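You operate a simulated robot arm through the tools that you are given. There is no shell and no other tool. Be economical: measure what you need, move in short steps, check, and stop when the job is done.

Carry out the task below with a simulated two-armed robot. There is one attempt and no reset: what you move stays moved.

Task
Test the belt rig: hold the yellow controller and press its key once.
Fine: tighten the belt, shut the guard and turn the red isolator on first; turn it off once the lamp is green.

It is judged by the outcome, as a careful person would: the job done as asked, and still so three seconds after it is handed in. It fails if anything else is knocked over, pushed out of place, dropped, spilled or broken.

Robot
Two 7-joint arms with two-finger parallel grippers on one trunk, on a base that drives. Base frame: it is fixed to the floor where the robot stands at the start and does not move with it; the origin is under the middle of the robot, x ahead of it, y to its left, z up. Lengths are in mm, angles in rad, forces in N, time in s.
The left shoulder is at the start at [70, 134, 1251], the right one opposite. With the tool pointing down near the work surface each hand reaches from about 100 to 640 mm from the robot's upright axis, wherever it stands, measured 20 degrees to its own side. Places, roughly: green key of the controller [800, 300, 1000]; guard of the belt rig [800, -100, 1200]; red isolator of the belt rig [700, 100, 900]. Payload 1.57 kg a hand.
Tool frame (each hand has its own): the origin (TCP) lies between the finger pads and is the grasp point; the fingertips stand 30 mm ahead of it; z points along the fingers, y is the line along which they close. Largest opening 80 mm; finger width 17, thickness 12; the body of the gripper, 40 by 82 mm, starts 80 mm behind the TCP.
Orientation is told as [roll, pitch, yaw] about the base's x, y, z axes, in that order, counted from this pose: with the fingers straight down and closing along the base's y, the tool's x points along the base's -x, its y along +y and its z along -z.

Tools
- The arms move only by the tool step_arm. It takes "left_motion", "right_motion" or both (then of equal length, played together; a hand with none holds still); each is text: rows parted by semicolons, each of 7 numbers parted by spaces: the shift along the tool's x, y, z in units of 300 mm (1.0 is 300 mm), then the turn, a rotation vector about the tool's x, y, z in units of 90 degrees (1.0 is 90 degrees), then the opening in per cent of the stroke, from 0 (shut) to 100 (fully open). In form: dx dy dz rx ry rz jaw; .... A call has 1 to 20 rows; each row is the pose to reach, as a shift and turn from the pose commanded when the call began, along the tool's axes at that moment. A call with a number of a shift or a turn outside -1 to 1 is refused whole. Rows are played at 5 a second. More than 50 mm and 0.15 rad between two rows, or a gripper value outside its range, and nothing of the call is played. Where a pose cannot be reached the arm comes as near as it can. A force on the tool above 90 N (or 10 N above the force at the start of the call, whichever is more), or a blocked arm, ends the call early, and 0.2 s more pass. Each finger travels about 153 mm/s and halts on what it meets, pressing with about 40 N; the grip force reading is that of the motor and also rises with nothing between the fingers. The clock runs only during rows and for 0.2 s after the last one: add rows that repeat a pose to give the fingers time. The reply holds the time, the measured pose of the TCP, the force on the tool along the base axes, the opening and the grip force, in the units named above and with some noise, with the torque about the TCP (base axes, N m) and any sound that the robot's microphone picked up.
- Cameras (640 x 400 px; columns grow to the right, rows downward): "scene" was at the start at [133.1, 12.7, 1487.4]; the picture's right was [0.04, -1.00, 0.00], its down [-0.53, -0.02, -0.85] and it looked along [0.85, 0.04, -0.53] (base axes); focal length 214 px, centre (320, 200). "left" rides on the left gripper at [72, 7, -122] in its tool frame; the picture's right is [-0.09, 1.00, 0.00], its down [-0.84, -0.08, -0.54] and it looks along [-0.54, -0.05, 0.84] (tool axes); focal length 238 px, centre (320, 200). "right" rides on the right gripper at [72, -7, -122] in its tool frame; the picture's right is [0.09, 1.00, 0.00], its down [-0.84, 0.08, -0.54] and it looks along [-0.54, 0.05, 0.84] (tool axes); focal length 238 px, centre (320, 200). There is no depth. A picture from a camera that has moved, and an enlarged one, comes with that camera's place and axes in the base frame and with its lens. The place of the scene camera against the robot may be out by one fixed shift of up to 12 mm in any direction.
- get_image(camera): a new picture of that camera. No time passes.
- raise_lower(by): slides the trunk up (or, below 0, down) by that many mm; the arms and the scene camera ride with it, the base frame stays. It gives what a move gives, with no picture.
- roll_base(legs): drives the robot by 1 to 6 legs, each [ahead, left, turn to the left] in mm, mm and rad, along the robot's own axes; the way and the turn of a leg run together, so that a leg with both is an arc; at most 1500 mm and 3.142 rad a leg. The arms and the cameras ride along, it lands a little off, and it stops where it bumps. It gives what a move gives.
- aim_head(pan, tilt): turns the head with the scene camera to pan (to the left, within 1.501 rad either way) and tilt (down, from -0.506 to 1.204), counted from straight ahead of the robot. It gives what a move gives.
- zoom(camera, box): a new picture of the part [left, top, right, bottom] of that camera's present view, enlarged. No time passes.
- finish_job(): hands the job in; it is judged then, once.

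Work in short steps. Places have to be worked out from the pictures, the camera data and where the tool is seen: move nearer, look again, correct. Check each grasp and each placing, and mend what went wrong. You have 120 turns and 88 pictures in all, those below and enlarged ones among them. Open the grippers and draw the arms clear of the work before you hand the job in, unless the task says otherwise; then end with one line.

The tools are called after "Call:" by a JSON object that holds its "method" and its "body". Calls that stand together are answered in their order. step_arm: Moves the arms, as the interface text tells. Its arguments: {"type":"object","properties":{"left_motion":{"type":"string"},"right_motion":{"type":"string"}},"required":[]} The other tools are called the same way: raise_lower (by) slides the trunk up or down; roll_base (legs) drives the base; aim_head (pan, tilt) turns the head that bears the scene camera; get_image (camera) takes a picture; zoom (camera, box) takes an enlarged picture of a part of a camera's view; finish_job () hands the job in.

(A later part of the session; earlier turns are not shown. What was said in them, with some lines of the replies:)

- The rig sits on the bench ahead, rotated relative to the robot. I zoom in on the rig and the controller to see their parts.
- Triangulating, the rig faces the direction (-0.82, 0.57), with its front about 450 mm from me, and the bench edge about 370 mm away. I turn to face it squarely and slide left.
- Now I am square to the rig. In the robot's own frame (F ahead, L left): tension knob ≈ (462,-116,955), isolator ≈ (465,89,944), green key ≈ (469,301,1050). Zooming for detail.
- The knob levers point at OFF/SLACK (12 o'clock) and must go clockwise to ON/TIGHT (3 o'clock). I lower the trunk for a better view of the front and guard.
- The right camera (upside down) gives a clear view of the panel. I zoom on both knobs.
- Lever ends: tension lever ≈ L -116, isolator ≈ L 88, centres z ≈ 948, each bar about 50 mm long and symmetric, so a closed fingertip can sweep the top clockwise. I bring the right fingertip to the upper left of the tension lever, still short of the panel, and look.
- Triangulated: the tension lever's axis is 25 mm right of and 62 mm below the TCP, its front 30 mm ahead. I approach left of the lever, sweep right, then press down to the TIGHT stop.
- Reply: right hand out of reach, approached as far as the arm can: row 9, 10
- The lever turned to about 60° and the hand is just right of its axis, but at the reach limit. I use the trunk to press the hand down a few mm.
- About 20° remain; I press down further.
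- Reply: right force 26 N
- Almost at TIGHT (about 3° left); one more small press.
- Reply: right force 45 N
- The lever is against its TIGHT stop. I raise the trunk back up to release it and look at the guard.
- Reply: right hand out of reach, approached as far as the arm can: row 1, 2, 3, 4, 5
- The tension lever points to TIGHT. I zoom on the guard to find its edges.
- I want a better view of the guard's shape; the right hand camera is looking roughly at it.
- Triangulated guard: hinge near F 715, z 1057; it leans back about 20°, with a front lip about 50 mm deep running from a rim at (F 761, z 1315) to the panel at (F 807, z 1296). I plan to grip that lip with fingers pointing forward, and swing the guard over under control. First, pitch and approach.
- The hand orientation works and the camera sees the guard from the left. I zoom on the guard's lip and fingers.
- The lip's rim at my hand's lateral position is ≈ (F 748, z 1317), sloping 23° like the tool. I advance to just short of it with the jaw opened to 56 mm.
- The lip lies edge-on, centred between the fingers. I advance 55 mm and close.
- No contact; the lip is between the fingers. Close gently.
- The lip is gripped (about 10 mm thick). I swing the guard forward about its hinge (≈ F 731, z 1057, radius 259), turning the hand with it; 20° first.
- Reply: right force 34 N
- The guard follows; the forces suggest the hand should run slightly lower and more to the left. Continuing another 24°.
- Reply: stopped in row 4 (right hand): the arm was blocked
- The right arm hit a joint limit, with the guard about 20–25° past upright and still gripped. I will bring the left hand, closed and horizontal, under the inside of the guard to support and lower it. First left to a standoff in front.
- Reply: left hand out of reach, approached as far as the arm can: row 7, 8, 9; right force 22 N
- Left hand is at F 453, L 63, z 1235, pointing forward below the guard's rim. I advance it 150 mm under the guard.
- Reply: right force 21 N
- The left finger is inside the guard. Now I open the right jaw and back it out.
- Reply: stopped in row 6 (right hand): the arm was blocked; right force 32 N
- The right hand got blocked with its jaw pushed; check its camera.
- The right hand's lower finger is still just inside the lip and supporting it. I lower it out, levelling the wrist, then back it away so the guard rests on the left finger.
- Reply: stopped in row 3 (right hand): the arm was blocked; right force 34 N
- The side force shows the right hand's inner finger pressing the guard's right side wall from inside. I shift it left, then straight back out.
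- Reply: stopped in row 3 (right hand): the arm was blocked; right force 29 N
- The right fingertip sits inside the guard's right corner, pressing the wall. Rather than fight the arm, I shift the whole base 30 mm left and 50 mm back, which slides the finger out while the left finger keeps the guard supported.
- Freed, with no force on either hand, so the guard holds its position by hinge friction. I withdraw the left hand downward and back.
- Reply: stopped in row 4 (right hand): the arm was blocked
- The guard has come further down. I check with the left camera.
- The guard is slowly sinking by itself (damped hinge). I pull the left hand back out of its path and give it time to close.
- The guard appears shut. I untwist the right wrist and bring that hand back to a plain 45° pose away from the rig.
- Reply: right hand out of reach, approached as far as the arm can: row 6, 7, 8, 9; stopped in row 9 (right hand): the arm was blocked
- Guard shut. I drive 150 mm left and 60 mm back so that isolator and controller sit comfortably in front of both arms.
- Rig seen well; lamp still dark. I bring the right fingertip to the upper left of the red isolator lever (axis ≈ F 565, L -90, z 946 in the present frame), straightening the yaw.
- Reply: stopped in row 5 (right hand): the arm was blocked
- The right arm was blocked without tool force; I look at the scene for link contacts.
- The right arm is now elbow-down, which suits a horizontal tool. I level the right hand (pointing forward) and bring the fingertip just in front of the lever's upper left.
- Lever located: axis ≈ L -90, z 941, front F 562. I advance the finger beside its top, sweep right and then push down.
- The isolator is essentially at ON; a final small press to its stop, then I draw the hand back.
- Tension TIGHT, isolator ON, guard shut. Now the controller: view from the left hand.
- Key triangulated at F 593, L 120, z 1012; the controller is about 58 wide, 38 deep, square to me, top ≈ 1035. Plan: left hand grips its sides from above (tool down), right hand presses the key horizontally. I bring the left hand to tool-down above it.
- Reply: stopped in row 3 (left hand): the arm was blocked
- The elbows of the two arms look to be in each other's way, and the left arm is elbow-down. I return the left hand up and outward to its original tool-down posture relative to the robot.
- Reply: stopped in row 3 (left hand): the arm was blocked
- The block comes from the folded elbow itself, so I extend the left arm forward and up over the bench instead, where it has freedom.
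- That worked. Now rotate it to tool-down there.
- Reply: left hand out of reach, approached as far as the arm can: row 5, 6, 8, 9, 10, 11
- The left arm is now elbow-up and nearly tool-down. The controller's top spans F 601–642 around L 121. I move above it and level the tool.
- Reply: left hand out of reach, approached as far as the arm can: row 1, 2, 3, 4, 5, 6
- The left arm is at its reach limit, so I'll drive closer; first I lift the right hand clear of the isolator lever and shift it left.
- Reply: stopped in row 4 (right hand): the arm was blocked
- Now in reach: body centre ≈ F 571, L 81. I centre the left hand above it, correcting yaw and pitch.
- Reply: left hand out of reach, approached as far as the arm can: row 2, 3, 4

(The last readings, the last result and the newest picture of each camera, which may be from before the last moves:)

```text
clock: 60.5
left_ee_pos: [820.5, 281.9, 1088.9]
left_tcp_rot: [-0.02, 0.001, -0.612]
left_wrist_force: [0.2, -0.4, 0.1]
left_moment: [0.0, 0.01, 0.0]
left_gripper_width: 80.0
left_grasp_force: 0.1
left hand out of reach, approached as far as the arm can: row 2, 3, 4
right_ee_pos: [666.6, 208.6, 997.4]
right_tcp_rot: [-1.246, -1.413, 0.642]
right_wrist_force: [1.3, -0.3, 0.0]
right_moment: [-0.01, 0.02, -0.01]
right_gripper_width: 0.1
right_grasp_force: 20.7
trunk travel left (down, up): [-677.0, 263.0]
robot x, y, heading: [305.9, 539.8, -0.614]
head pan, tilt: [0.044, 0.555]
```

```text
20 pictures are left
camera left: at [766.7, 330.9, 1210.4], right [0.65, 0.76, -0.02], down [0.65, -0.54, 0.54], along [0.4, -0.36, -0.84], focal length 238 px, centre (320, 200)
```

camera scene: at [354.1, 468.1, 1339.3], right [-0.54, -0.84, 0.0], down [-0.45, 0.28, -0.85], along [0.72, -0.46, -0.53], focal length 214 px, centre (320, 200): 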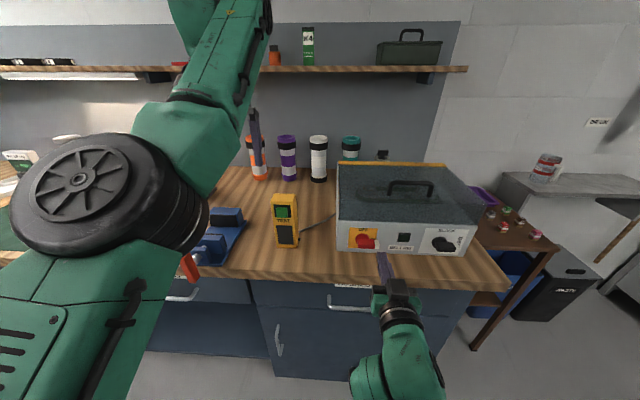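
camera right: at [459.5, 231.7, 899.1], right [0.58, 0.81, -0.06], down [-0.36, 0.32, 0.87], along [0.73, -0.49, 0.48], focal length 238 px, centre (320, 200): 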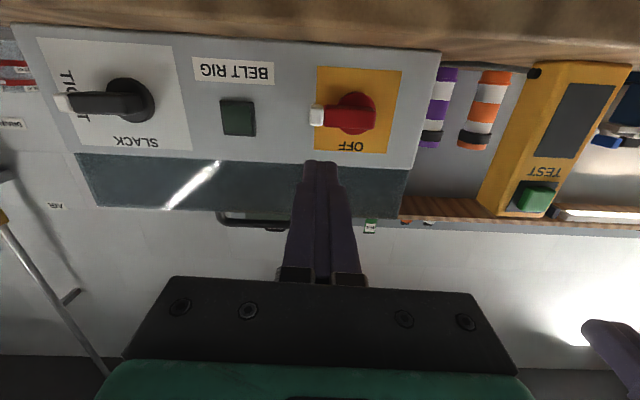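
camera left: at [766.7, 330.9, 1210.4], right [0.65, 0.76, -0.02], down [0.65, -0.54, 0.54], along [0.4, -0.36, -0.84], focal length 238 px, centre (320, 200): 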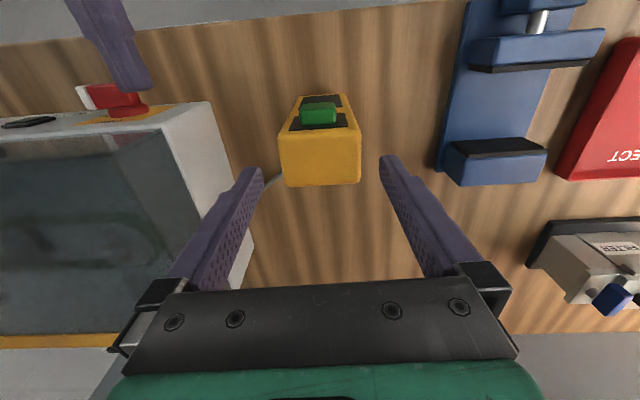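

The controller is centred between the fingers. I descend 72 mm around it.

Call:
{"method": "step_arm", "body": {"left_motion": "-0.013 0.003 0.06 0 0 0 100; -0.013 0.003 0.12 0 0 0 100; -0.013 0.003 0.18 0 0 0 100; -0.013 0.003 0.24 0 0 0 100; -0.013 0.003 0.24 0 0 0 100"}}

Call:
{"method": "get_image", "body": {"camera": "left"}}

```text
clock: 61.8
left_ee_pos: [821.2, 278.3, 1017.4]
left_tcp_rot: [-0.015, 0.001, -0.613]
left_wrist_force: [0.7, 0.5, 0.2]
left_moment: [0.0, 0.02, 0.02]
left_gripper_width: 80.1
left_grasp_force: 0.0
left hand out of reach, approached as far as the arm can: row 3
right_ee_pos: [663.6, 206.1, 997.1]
right_tcp_rot: [-1.247, -1.415, 0.641]
right_wrist_force: [0.8, -1.3, 0.6]
right_moment: [0.0, -0.01, -0.03]
right_gripper_width: 0.2
right_grasp_force: 21.5
trunk travel left (down, up): [-677.0, 263.0]
robot x, y, heading: [309.1, 542.7, -0.611]
head pan, tilt: [0.044, 0.555]
```

```text
19 pictures are left
camera left: at [767.8, 327.7, 1138.3], right [0.65, 0.76, -0.02], down [0.65, -0.54, 0.54], along [0.4, -0.36, -0.84], focal length 238 px, centre (320, 200)
```

left: 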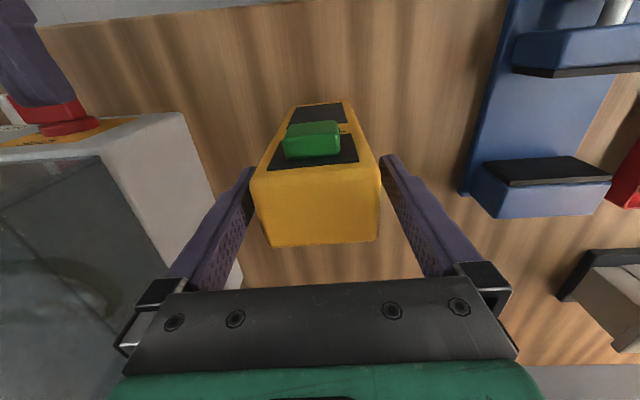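

Controller sits between the fingers without contact. Close on it.

Call:
{"method": "step_arm", "body": {"left_motion": "0 0 0 0 0 0 90; 0 0 0 0 0 0 80; 0 0 0 0 0 0 65; 0 0 0 0 0 0 55; 0 0 0 0 0 0 55"}}

Call:
{"method": "get_image", "body": {"camera": "right"}}

Call:
{"method": "get_image", "body": {"camera": "scene"}}

```text
clock: 63.0
left_ee_pos: [822.5, 279.8, 1018.0]
left_tcp_rot: [-0.016, 0.0, -0.613]
left_wrist_force: [0.0, 1.2, 1.5]
left_moment: [0.21, -0.04, 0.04]
left_gripper_width: 61.7
left_grasp_force: 40.0
right_ee_pos: [664.6, 208.3, 998.2]
right_tcp_rot: [-1.248, -1.413, 0.644]
right_wrist_force: [0.6, 0.7, -0.7]
right_moment: [0.02, 0.0, -0.01]
right_gripper_width: 0.0
right_grasp_force: 21.2
trunk travel left (down, up): [-677.0, 263.0]
robot x, y, heading: [309.3, 539.2, -0.612]
head pan, tilt: [0.044, 0.555]
```

```text
18 pictures are left
camera right: at [551.6, 265.2, 933.9], right [0.55, 0.8, -0.24], down [-0.3, 0.45, 0.84], along [0.78, -0.39, 0.48], focal length 238 px, centre (320, 200)
```

right: 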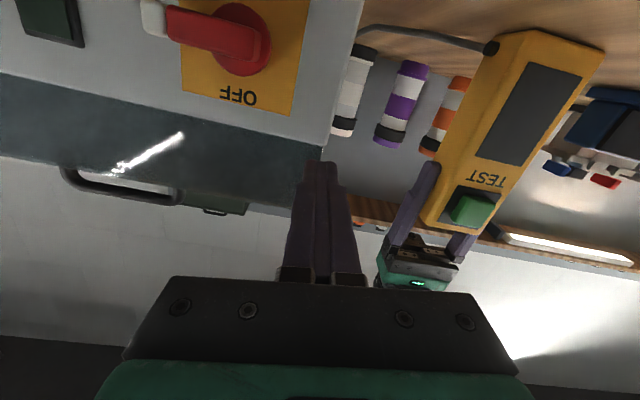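

```text
17 pictures are left
camera scene: at [417.5, 472.1, 1339.4], right [-0.54, -0.84, 0.0], down [-0.44, 0.28, -0.85], along [0.72, -0.46, -0.53], focal length 214 px, centre (320, 200)
```

scene: 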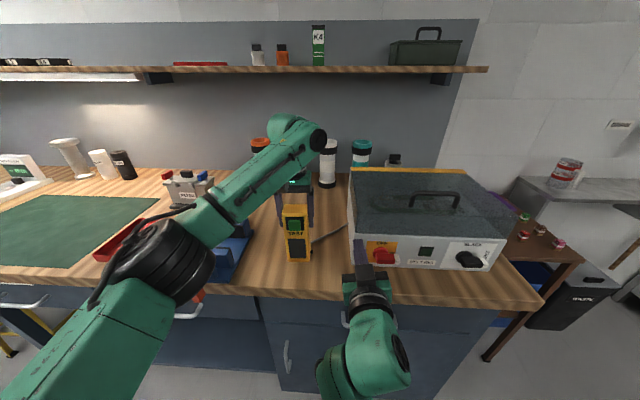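

Controller is firmly held (61.7 mm, 40 N). Key is at F 541, L 80, z 1013. I bring the right fingertip in front of the key, turning it about 35° to the left so the arm stays clear.

Call:
{"method": "step_arm", "body": {"right_motion": "-0.022 0.058 0 -0.063 0 0 0; -0.044 0.115 0 -0.127 0 0 0; -0.066 0.173 0 -0.19 0 0 0; -0.088 0.231 0 -0.253 0 0 0; -0.11 0.288 0 -0.317 0 0 0; -0.132 0.346 0 -0.38 0 0 0; -0.132 0.346 0 -0.38 0 0 0"}}

Call:
{"method": "get_image", "body": {"camera": "right"}}

```text
clock: 64.5
left_ee_pos: [822.1, 280.0, 1015.7]
left_tcp_rot: [-0.018, 0.002, -0.613]
left_wrist_force: [0.9, 1.8, 2.0]
left_moment: [0.34, -0.12, -0.01]
left_gripper_width: 61.6
left_grasp_force: 39.5
right_ee_pos: [727.8, 297.3, 1022.1]
right_tcp_rot: [-0.65, -1.414, 0.642]
right_wrist_force: [-0.1, 1.0, -0.4]
right_moment: [-0.01, -0.01, 0.0]
right_gripper_width: 0.1
right_grasp_force: 21.3
trunk travel left (down, up): [-677.0, 263.0]
robot x, y, heading: [309.1, 540.9, -0.613]
head pan, tilt: [0.044, 0.555]
```

```text
16 pictures are left
camera right: at [597.0, 284.0, 967.0], right [-0.01, 0.98, -0.18], down [-0.43, 0.16, 0.89], along [0.9, 0.09, 0.42], focal length 238 px, centre (320, 200)
```

right: 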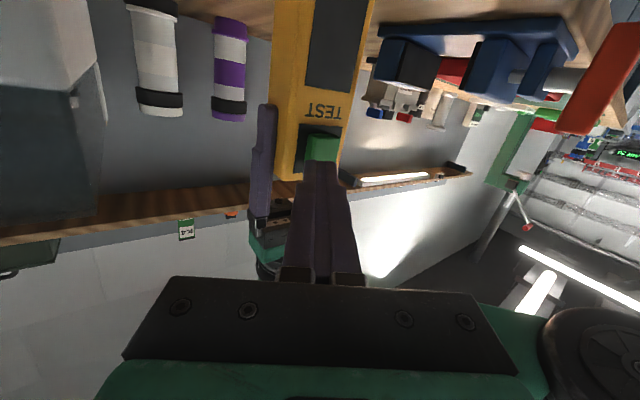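

The finger points right at the key, about 40 mm away. I advance 32 mm first.

Call:
{"method": "step_arm", "body": {"right_motion": "0 0 0.05 0 0 0 0; 0 0 0.09 0 0 0 0; 0 0 0.107 0 0 0 0; 0 0 0.107 0 0 0 0"}}

Call:
{"method": "zoom", "body": {"camera": "right", "box": [220, 60, 420, 220]}}

```text
clock: 65.5
left_ee_pos: [822.6, 280.3, 1016.3]
left_tcp_rot: [-0.016, 0.0, -0.611]
left_wrist_force: [10.0, 4.4, 1.8]
left_moment: [0.13, 0.12, -0.2]
left_gripper_width: 61.9
left_grasp_force: 40.2
right_ee_pos: [758.8, 296.0, 1019.1]
right_tcp_rot: [-0.655, -1.416, 0.646]
right_wrist_force: [-11.0, -5.3, -0.2]
right_moment: [0.02, -0.07, -0.27]
right_gripper_width: 0.1
right_grasp_force: 21.3
trunk travel left (down, up): [-677.0, 263.0]
robot x, y, heading: [307.6, 541.1, -0.616]
head pan, tilt: [0.044, 0.555]
heard: click
```

```text
2.50 times, centred on (320, 140) of right
camera zoom: at [628.2, 283.9, 963.5], right [-0.01, 0.98, -0.19], down [-0.43, 0.16, 0.89], along [0.9, 0.09, 0.42], focal length 596 px, centre (320, 350)
```

zoom: 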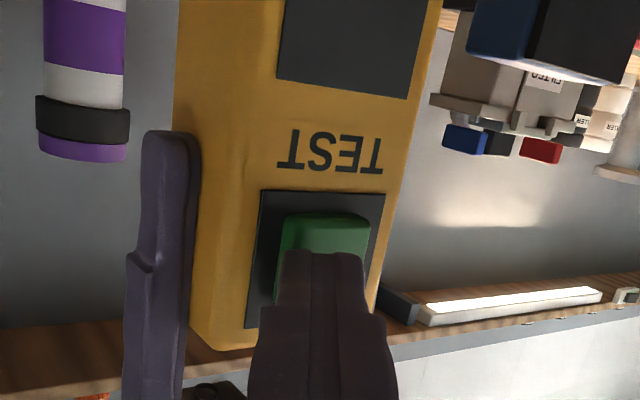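

A click was heard with 11 N: the key is pressed. I check the lamp before releasing.

Call:
{"method": "zoom", "body": {"camera": "scene", "box": [340, 160, 520, 280]}}

```text
3.33 times, centred on (430, 220) of scene
camera zoom: at [417.3, 471.8, 1339.4], right [-0.54, -0.84, 0.0], down [-0.44, 0.28, -0.85], along [0.72, -0.46, -0.53], focal length 715 px, centre (-47, 133)
```

zoom: 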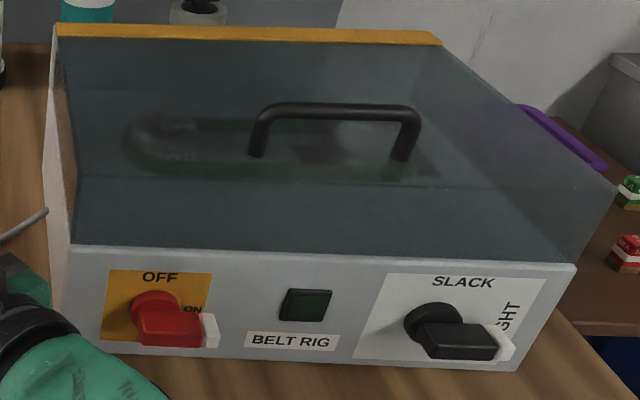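

The lamp is not lit yet; I release the key and give the rig a few seconds, then look again.

Call:
{"method": "step_arm", "body": {"right_motion": "0 0 -0.06 0 0 0 0; 0 0 -0.12 0 0 0 0; 0 0 -0.12 0 0 0 0; 0 0 -0.12 0 0 0 0; 0 0 -0.12 0 0 0 0; 0 0 -0.12 0 0 0 0; 0 0 -0.12 0 0 0 0; 0 0 -0.12 0 0 0 0; 0 0 -0.12 0 0 0 0; 0 0 -0.12 0 0 0 0"}}

Call:
{"method": "zoom", "body": {"camera": "scene", "box": [340, 160, 520, 280]}}

```text
clock: 67.8
left_ee_pos: [823.4, 279.5, 1016.2]
left_tcp_rot: [-0.018, 0.001, -0.616]
left_wrist_force: [-0.4, -0.8, 1.6]
left_moment: [-0.03, 0.07, -0.02]
left_gripper_width: 61.5
left_grasp_force: 40.0
right_ee_pos: [723.7, 297.9, 1023.0]
right_tcp_rot: [-0.651, -1.415, 0.641]
right_wrist_force: [0.5, 0.2, 0.1]
right_moment: [0.03, -0.04, 0.01]
right_gripper_width: 0.0
right_grasp_force: 21.3
trunk travel left (down, up): [-677.0, 263.0]
robot x, y, heading: [308.5, 538.4, -0.615]
head pan, tilt: [0.044, 0.555]
```

```text
3.33 times, centred on (430, 220) of scene
camera zoom: at [417.0, 471.7, 1339.5], right [-0.54, -0.84, 0.0], down [-0.44, 0.28, -0.85], along [0.72, -0.46, -0.53], focal length 715 px, centre (-47, 133)
```

zoom: 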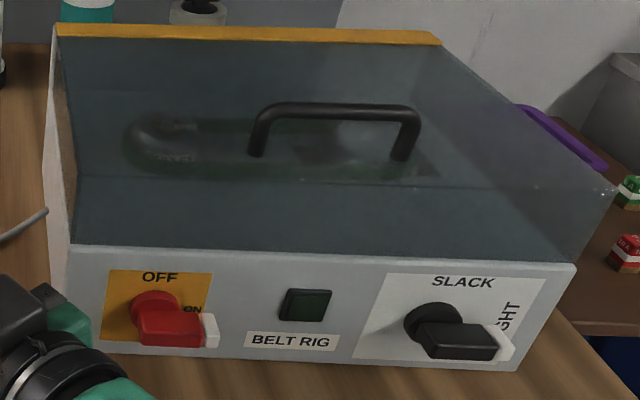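

The pulley seems to have turned, so the test may be running. I hold still for 4 s and look again.

Call:
{"method": "step_arm", "body": {"right_motion": "0 0 0 0 0 0 0; 0 0 0 0 0 0 0; 0 0 0 0 0 0 0; 0 0 0 0 0 0 0; 0 0 0 0 0 0 0; 0 0 0 0 0 0 0; 0 0 0 0 0 0 0; 0 0 0 0 0 0 0; 0 0 0 0 0 0 0; 0 0 0 0 0 0 0; 0 0 0 0 0 0 0; 0 0 0 0 0 0 0; 0 0 0 0 0 0 0; 0 0 0 0 0 0 0; 0 0 0 0 0 0 0; 0 0 0 0 0 0 0; 0 0 0 0 0 0 0; 0 0 0 0 0 0 0; 0 0 0 0 0 0 0; 0 0 0 0 0 0 0"}}

Call:
{"method": "zoom", "body": {"camera": "scene", "box": [340, 160, 520, 280]}}

```text
clock: 72.0
left_ee_pos: [822.7, 278.8, 1016.1]
left_tcp_rot: [-0.016, 0.0, -0.615]
left_wrist_force: [-0.3, -0.6, 1.8]
left_moment: [0.09, -0.02, 0.02]
left_gripper_width: 61.8
left_grasp_force: 40.5
right_ee_pos: [723.8, 297.9, 1022.6]
right_tcp_rot: [-0.651, -1.415, 0.643]
right_wrist_force: [-0.3, -1.0, 0.0]
right_moment: [-0.01, -0.02, -0.01]
right_gripper_width: 0.0
right_grasp_force: 21.8
trunk travel left (down, up): [-677.0, 263.0]
robot x, y, heading: [306.6, 538.3, -0.609]
head pan, tilt: [0.044, 0.555]
```

```text
3.33 times, centred on (430, 220) of scene
camera zoom: at [417.2, 471.9, 1339.5], right [-0.54, -0.84, 0.0], down [-0.44, 0.28, -0.85], along [0.72, -0.46, -0.53], focal length 715 px, centre (-47, 133)
```

zoom: 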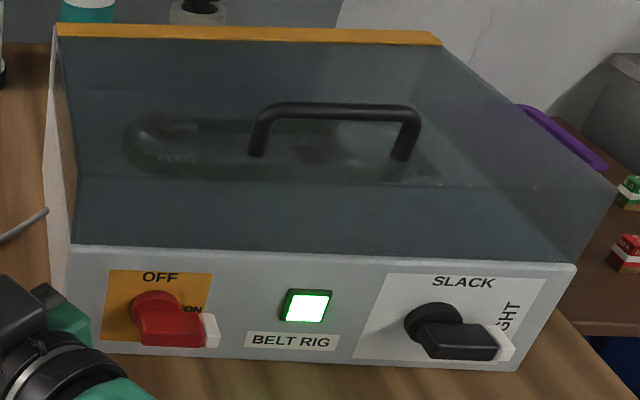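

The lamp is green. I release the controller and raise the left hand straight up.

Call:
{"method": "step_arm", "body": {"left_motion": "0 0 0 0 0 0 70; 0 0 0 0 0 0 80; 0 0 0 0 0 0 100; 0 0 0 0 0 0 100; 0 0 -0.1 0 0 0 100; 0 0 -0.2 0 0 0 100; 0 0 -0.3 0 0 0 100; 0 0 -0.4 0 0 0 100"}}

Call:
{"method": "get_image", "body": {"camera": "scene"}}

```text
clock: 73.8
left_ee_pos: [813.1, 298.6, 1127.7]
left_tcp_rot: [-0.02, 0.002, -0.614]
left_wrist_force: [0.2, 1.3, -0.2]
left_moment: [-0.01, 0.0, 0.01]
left_gripper_width: 80.1
left_grasp_force: 0.1
left hand out of reach, approached as far as the arm can: row 7, 8
right_ee_pos: [725.7, 300.3, 1022.5]
right_tcp_rot: [-0.653, -1.413, 0.648]
right_wrist_force: [0.5, 0.3, -0.3]
right_moment: [0.04, -0.02, -0.01]
right_gripper_width: 0.0
right_grasp_force: 21.0
trunk travel left (down, up): [-677.0, 263.0]
robot x, y, heading: [308.2, 540.0, -0.614]
head pan, tilt: [0.044, 0.555]
```

```text
11 pictures are left
camera scene: at [418.8, 474.3, 1339.4], right [-0.54, -0.84, 0.0], down [-0.45, 0.28, -0.85], along [0.72, -0.46, -0.53], focal length 214 px, centre (320, 200)
```

scene: 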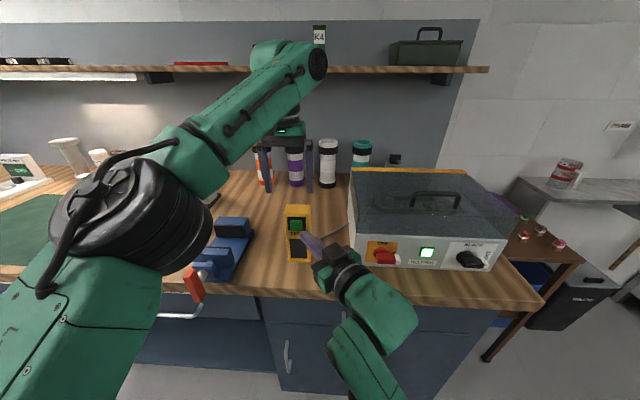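

Controller still stands, lamp green. I back the base 40 mm, then move the right hand to below the isolator's pointer, still short of the panel.

Call:
{"method": "roll_base", "body": {"legs": [[-40, 0, 0]]}}

Call:
{"method": "step_arm", "body": {"right_motion": "0.071 -0.075 -0.04 0.054 0 0.011 0; 0.141 -0.15 -0.079 0.109 0 0.023 0; 0.212 -0.225 -0.119 0.163 0 0.034 0; 0.283 -0.3 -0.158 0.217 0 0.046 0; 0.354 -0.376 -0.198 0.271 0 0.057 0; 0.424 -0.451 -0.237 0.326 0 0.069 0; 0.495 -0.526 -0.277 0.38 0 0.08 0; 0.495 -0.526 -0.277 0.38 0 0.08 0"}}

Call:
{"method": "get_image", "body": {"camera": "right"}}

```text
clock: 74.6
left_ee_pos: [781.8, 317.3, 1126.4]
left_tcp_rot: [-0.018, 0.007, -0.612]
left_wrist_force: [0.0, 0.4, 1.3]
left_moment: [-0.01, 0.01, -0.03]
left_gripper_width: 79.9
left_grasp_force: 0.0
right_ee_pos: [693.7, 318.0, 1020.7]
right_tcp_rot: [-0.632, -1.414, 0.621]
right_wrist_force: [-0.3, 0.2, -0.8]
right_moment: [0.02, 0.02, -0.02]
right_gripper_width: 0.0
right_grasp_force: 21.6
trunk travel left (down, up): [-677.0, 263.0]
robot x, y, heading: [276.3, 563.7, -0.612]
head pan, tilt: [0.044, 0.555]
```

```text
clock: 76.4
left_ee_pos: [779.6, 320.2, 1127.0]
left_tcp_rot: [-0.018, 0.001, -0.611]
left_wrist_force: [0.4, -0.1, 0.0]
left_moment: [-0.01, -0.01, 0.01]
left_gripper_width: 79.8
left_grasp_force: 0.0
right_ee_pos: [590.3, 148.9, 898.6]
right_tcp_rot: [-0.545, -1.467, -0.059]
right_wrist_force: [-0.6, -0.6, -0.3]
right_moment: [0.01, -0.01, -0.01]
right_gripper_width: 0.0
right_grasp_force: 21.7
trunk travel left (down, up): [-677.0, 263.0]
robot x, y, heading: [275.4, 562.9, -0.612]
head pan, tilt: [0.044, 0.555]
```

```text
10 pictures are left
camera right: at [478.5, 212.4, 838.5], right [0.55, 0.82, -0.14], down [-0.31, 0.37, 0.88], along [0.77, -0.44, 0.46], focal length 238 px, centre (320, 200)
```

right: 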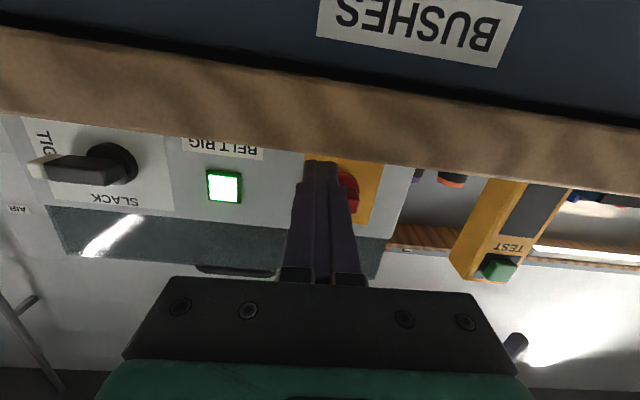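

Positions check: lever axis ≈ L -130, z 937. I raise the fingertip to just under the pointer, advance beside it, sweep up, then nudge left.

Call:
{"method": "step_arm", "body": {"right_motion": "-0.03 0.006 0 0 0 0 0; -0.06 0.013 0 0 0 0 0; -0.06 0.013 0.06 0 0 0 0; -0.06 0.013 0.117 0 0 0 0; -0.085 0.009 0.117 0 0 0 0; -0.105 0.006 0.117 0 0 0 0; -0.125 0.003 0.117 0 0 0 0; -0.145 0 0.117 0 0 0 0; -0.167 -0.003 0.117 0 0 0 0; -0.167 0.007 0.117 0 0 0 0"}}

Call:
{"method": "zoom", "body": {"camera": "right", "box": [160, 50, 480, 250]}}

```text
clock: 78.6
left_ee_pos: [778.1, 317.4, 1128.1]
left_tcp_rot: [-0.018, 0.002, -0.613]
left_wrist_force: [-0.5, 0.4, 0.7]
left_moment: [-0.01, 0.02, 0.02]
left_gripper_width: 80.0
left_grasp_force: 0.0
right_ee_pos: [625.1, 128.1, 949.8]
right_tcp_rot: [-0.409, -1.481, -0.203]
right_wrist_force: [-1.1, -1.0, 1.9]
right_moment: [0.02, -0.01, -0.01]
right_gripper_width: 0.1
right_grasp_force: 21.3
trunk travel left (down, up): [-677.0, 263.0]
robot x, y, heading: [277.8, 563.8, -0.612]
head pan, tilt: [0.044, 0.555]
```

```text
2.00 times, centred on (320, 150) of right
camera zoom: at [514.6, 193.7, 888.6], right [0.56, 0.82, -0.13], down [-0.32, 0.36, 0.87], along [0.76, -0.45, 0.47], focal length 477 px, centre (320, 300)
```

zoom: 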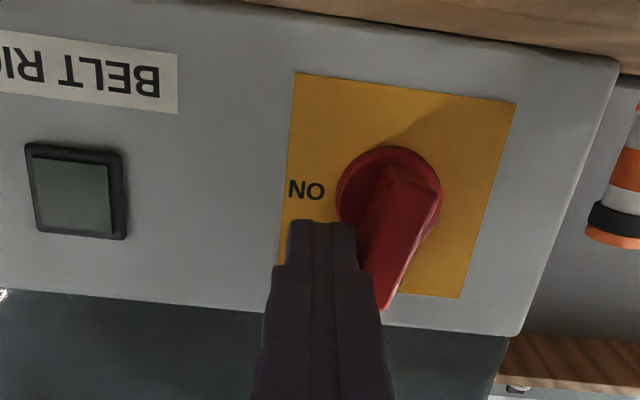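

The lamp went out and the lever is nearly upright; I nudge it left to the OFF stop.

Call:
{"method": "step_arm", "body": {"right_motion": "0 0.012 0 0 0 0 0; 0 0.024 0 0 0 0 0; 0 0.034 0 0 0 0 0; 0 0.034 0 0 0 0 0"}}

Call:
{"method": "zoom", "body": {"camera": "right", "box": [160, 50, 480, 250]}}

```text
clock: 79.6
left_ee_pos: [777.9, 318.3, 1127.3]
left_tcp_rot: [-0.015, 0.003, -0.614]
left_wrist_force: [-0.4, -0.5, 0.3]
left_moment: [0.01, -0.02, -0.02]
left_gripper_width: 80.0
left_grasp_force: 0.0
right_ee_pos: [626.4, 131.0, 950.1]
right_tcp_rot: [-0.766, -1.464, 0.155]
right_wrist_force: [-2.3, -6.3, 5.7]
right_moment: [-0.04, -0.22, -0.17]
right_gripper_width: 0.1
right_grasp_force: 21.2
trunk travel left (down, up): [-677.0, 263.0]
robot x, y, heading: [277.0, 558.9, -0.614]
head pan, tilt: [0.044, 0.555]
```

```text
2.00 times, centred on (320, 150) of right
camera zoom: at [515.6, 195.0, 887.9], right [0.56, 0.81, -0.17], down [-0.31, 0.39, 0.87], along [0.77, -0.43, 0.47], focal length 477 px, centre (320, 300)
```

zoom: 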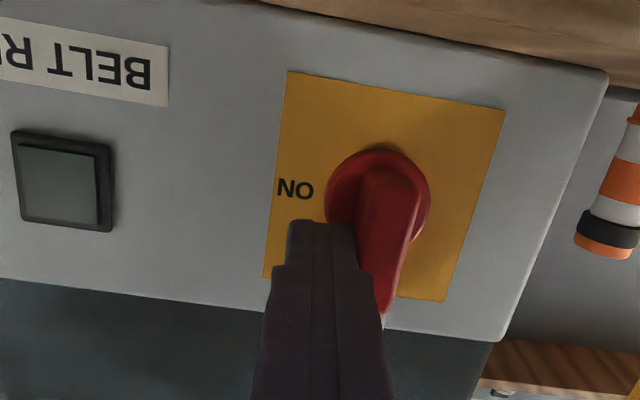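

Closer; the hand lags a bit against resistance. A little more push, then back off and check.

Call:
{"method": "step_arm", "body": {"right_motion": "0 0.015 0 0 0 0 0; 0 0.03 0 0 0 0 0; 0 0.03 0 0 0 0 0; 0 -0.03 0 0 0 0 0; 0 -0.05 -0.05 0 0 0 0; 0 -0.05 -0.18 0 0 0 0"}}

Call:
{"method": "get_image", "body": {"camera": "right"}}

```text
clock: 81.0
left_ee_pos: [777.5, 319.5, 1128.4]
left_tcp_rot: [-0.017, 0.001, -0.613]
left_wrist_force: [-1.3, 0.3, 0.8]
left_moment: [-0.02, -0.03, 0.01]
left_gripper_width: 80.0
left_grasp_force: 0.0
right_ee_pos: [578.5, 158.1, 956.5]
right_tcp_rot: [-0.459, -1.482, -0.148]
right_wrist_force: [-0.3, 0.4, 0.1]
right_moment: [0.01, -0.02, 0.0]
right_gripper_width: 0.6
right_grasp_force: 21.5
trunk travel left (down, up): [-677.0, 263.0]
robot x, y, heading: [276.2, 564.1, -0.614]
head pan, tilt: [0.044, 0.555]
```

```text
7 pictures are left
camera right: at [468.4, 222.0, 894.3], right [0.56, 0.82, -0.13], down [-0.33, 0.36, 0.87], along [0.76, -0.45, 0.47], focal length 238 px, centre (320, 200)
```

right: 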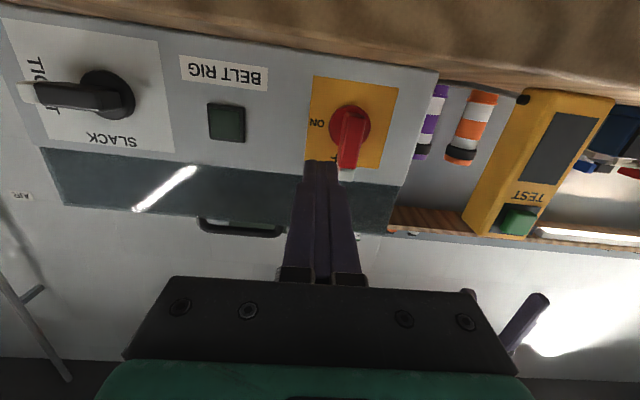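

The isolator is upright at OFF, the lamp is out. I back the robot away so both hands are clear and take a final look.

Call:
{"method": "roll_base", "body": {"legs": [[-250, 0, 0]]}}

Call:
{"method": "step_arm", "body": {"right_motion": "0 0 0 0 0 0 40; 0 0 0 0 0 0 80; 0 0 0 0 0 0 80; 0 0 0 0 0 0 80"}}

Call:
{"method": "get_image", "body": {"camera": "scene"}}

Call:
{"method": "zoom", "body": {"camera": "right", "box": [180, 60, 460, 240]}}

```text
clock: 82.8
left_ee_pos: [578.3, 464.9, 1127.2]
left_tcp_rot: [-0.016, 0.002, -0.609]
left_wrist_force: [-0.6, 0.4, 0.0]
left_moment: [0.02, -0.03, -0.04]
left_gripper_width: 80.1
left_grasp_force: 0.0
right_ee_pos: [376.1, 300.6, 952.4]
right_tcp_rot: [-0.418, -1.475, -0.185]
right_wrist_force: [0.5, -0.7, -0.2]
right_moment: [-0.01, 0.04, 0.01]
right_gripper_width: 0.1
right_grasp_force: 21.2
trunk travel left (down, up): [-677.0, 263.0]
robot x, y, heading: [73.1, 706.6, -0.609]
head pan, tilt: [0.044, 0.555]
```

```text
clock: 83.8
left_ee_pos: [576.2, 462.8, 1127.4]
left_tcp_rot: [-0.018, 0.004, -0.608]
left_wrist_force: [0.0, 0.5, 0.2]
left_moment: [-0.01, 0.0, 0.01]
left_gripper_width: 79.8
left_grasp_force: 0.0
right_ee_pos: [377.5, 300.9, 951.8]
right_tcp_rot: [-0.433, -1.474, -0.169]
right_wrist_force: [0.0, 0.2, -0.1]
right_moment: [0.0, 0.0, 0.0]
right_gripper_width: 63.8
right_grasp_force: 0.0
trunk travel left (down, up): [-677.0, 263.0]
robot x, y, heading: [69.2, 705.3, -0.609]
head pan, tilt: [0.044, 0.555]
```

```text
6 pictures are left
camera scene: at [181.4, 637.9, 1339.4], right [-0.53, -0.85, 0.0], down [-0.45, 0.28, -0.85], along [0.72, -0.45, -0.53], focal length 214 px, centre (320, 200)
```

scene: 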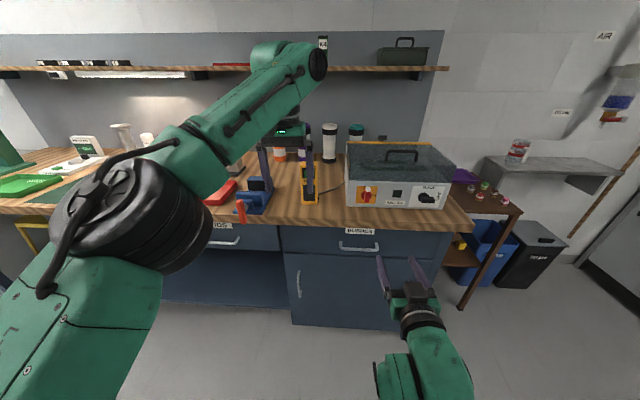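

```text
2.22 times, centred on (320, 150) of right
camera zoom: at [265.9, 365.6, 891.6], right [0.55, 0.82, -0.13], down [-0.32, 0.36, 0.88], along [0.77, -0.44, 0.46], focal length 530 px, centre (320, 311)
```

zoom: 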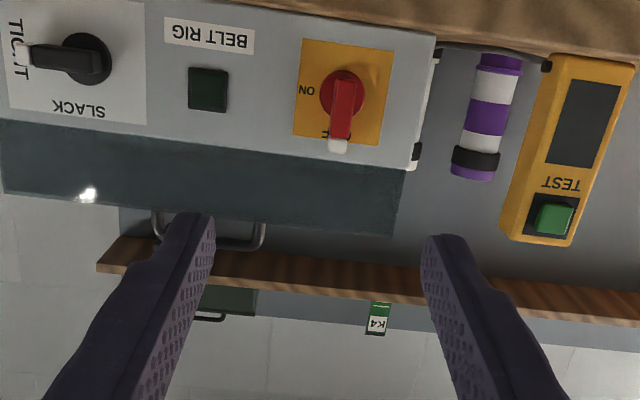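

Everything checks out: the isolator points to OFF, the tension to TIGHT, the guard is shut, the lamp is out, the controller stands in place, and both hands are open and clear. I hand in.

Call:
{"method": "finish_job", "body": {}}

```text
The job is handed in.
```

The belt rig test is done. I tightened the belt, shut the guard and turned the isolator on. Then, with the left hand holding the controller, I pressed its key once. The lamp went green a few seconds later, and I turned the isolator off and moved both open hands clear.
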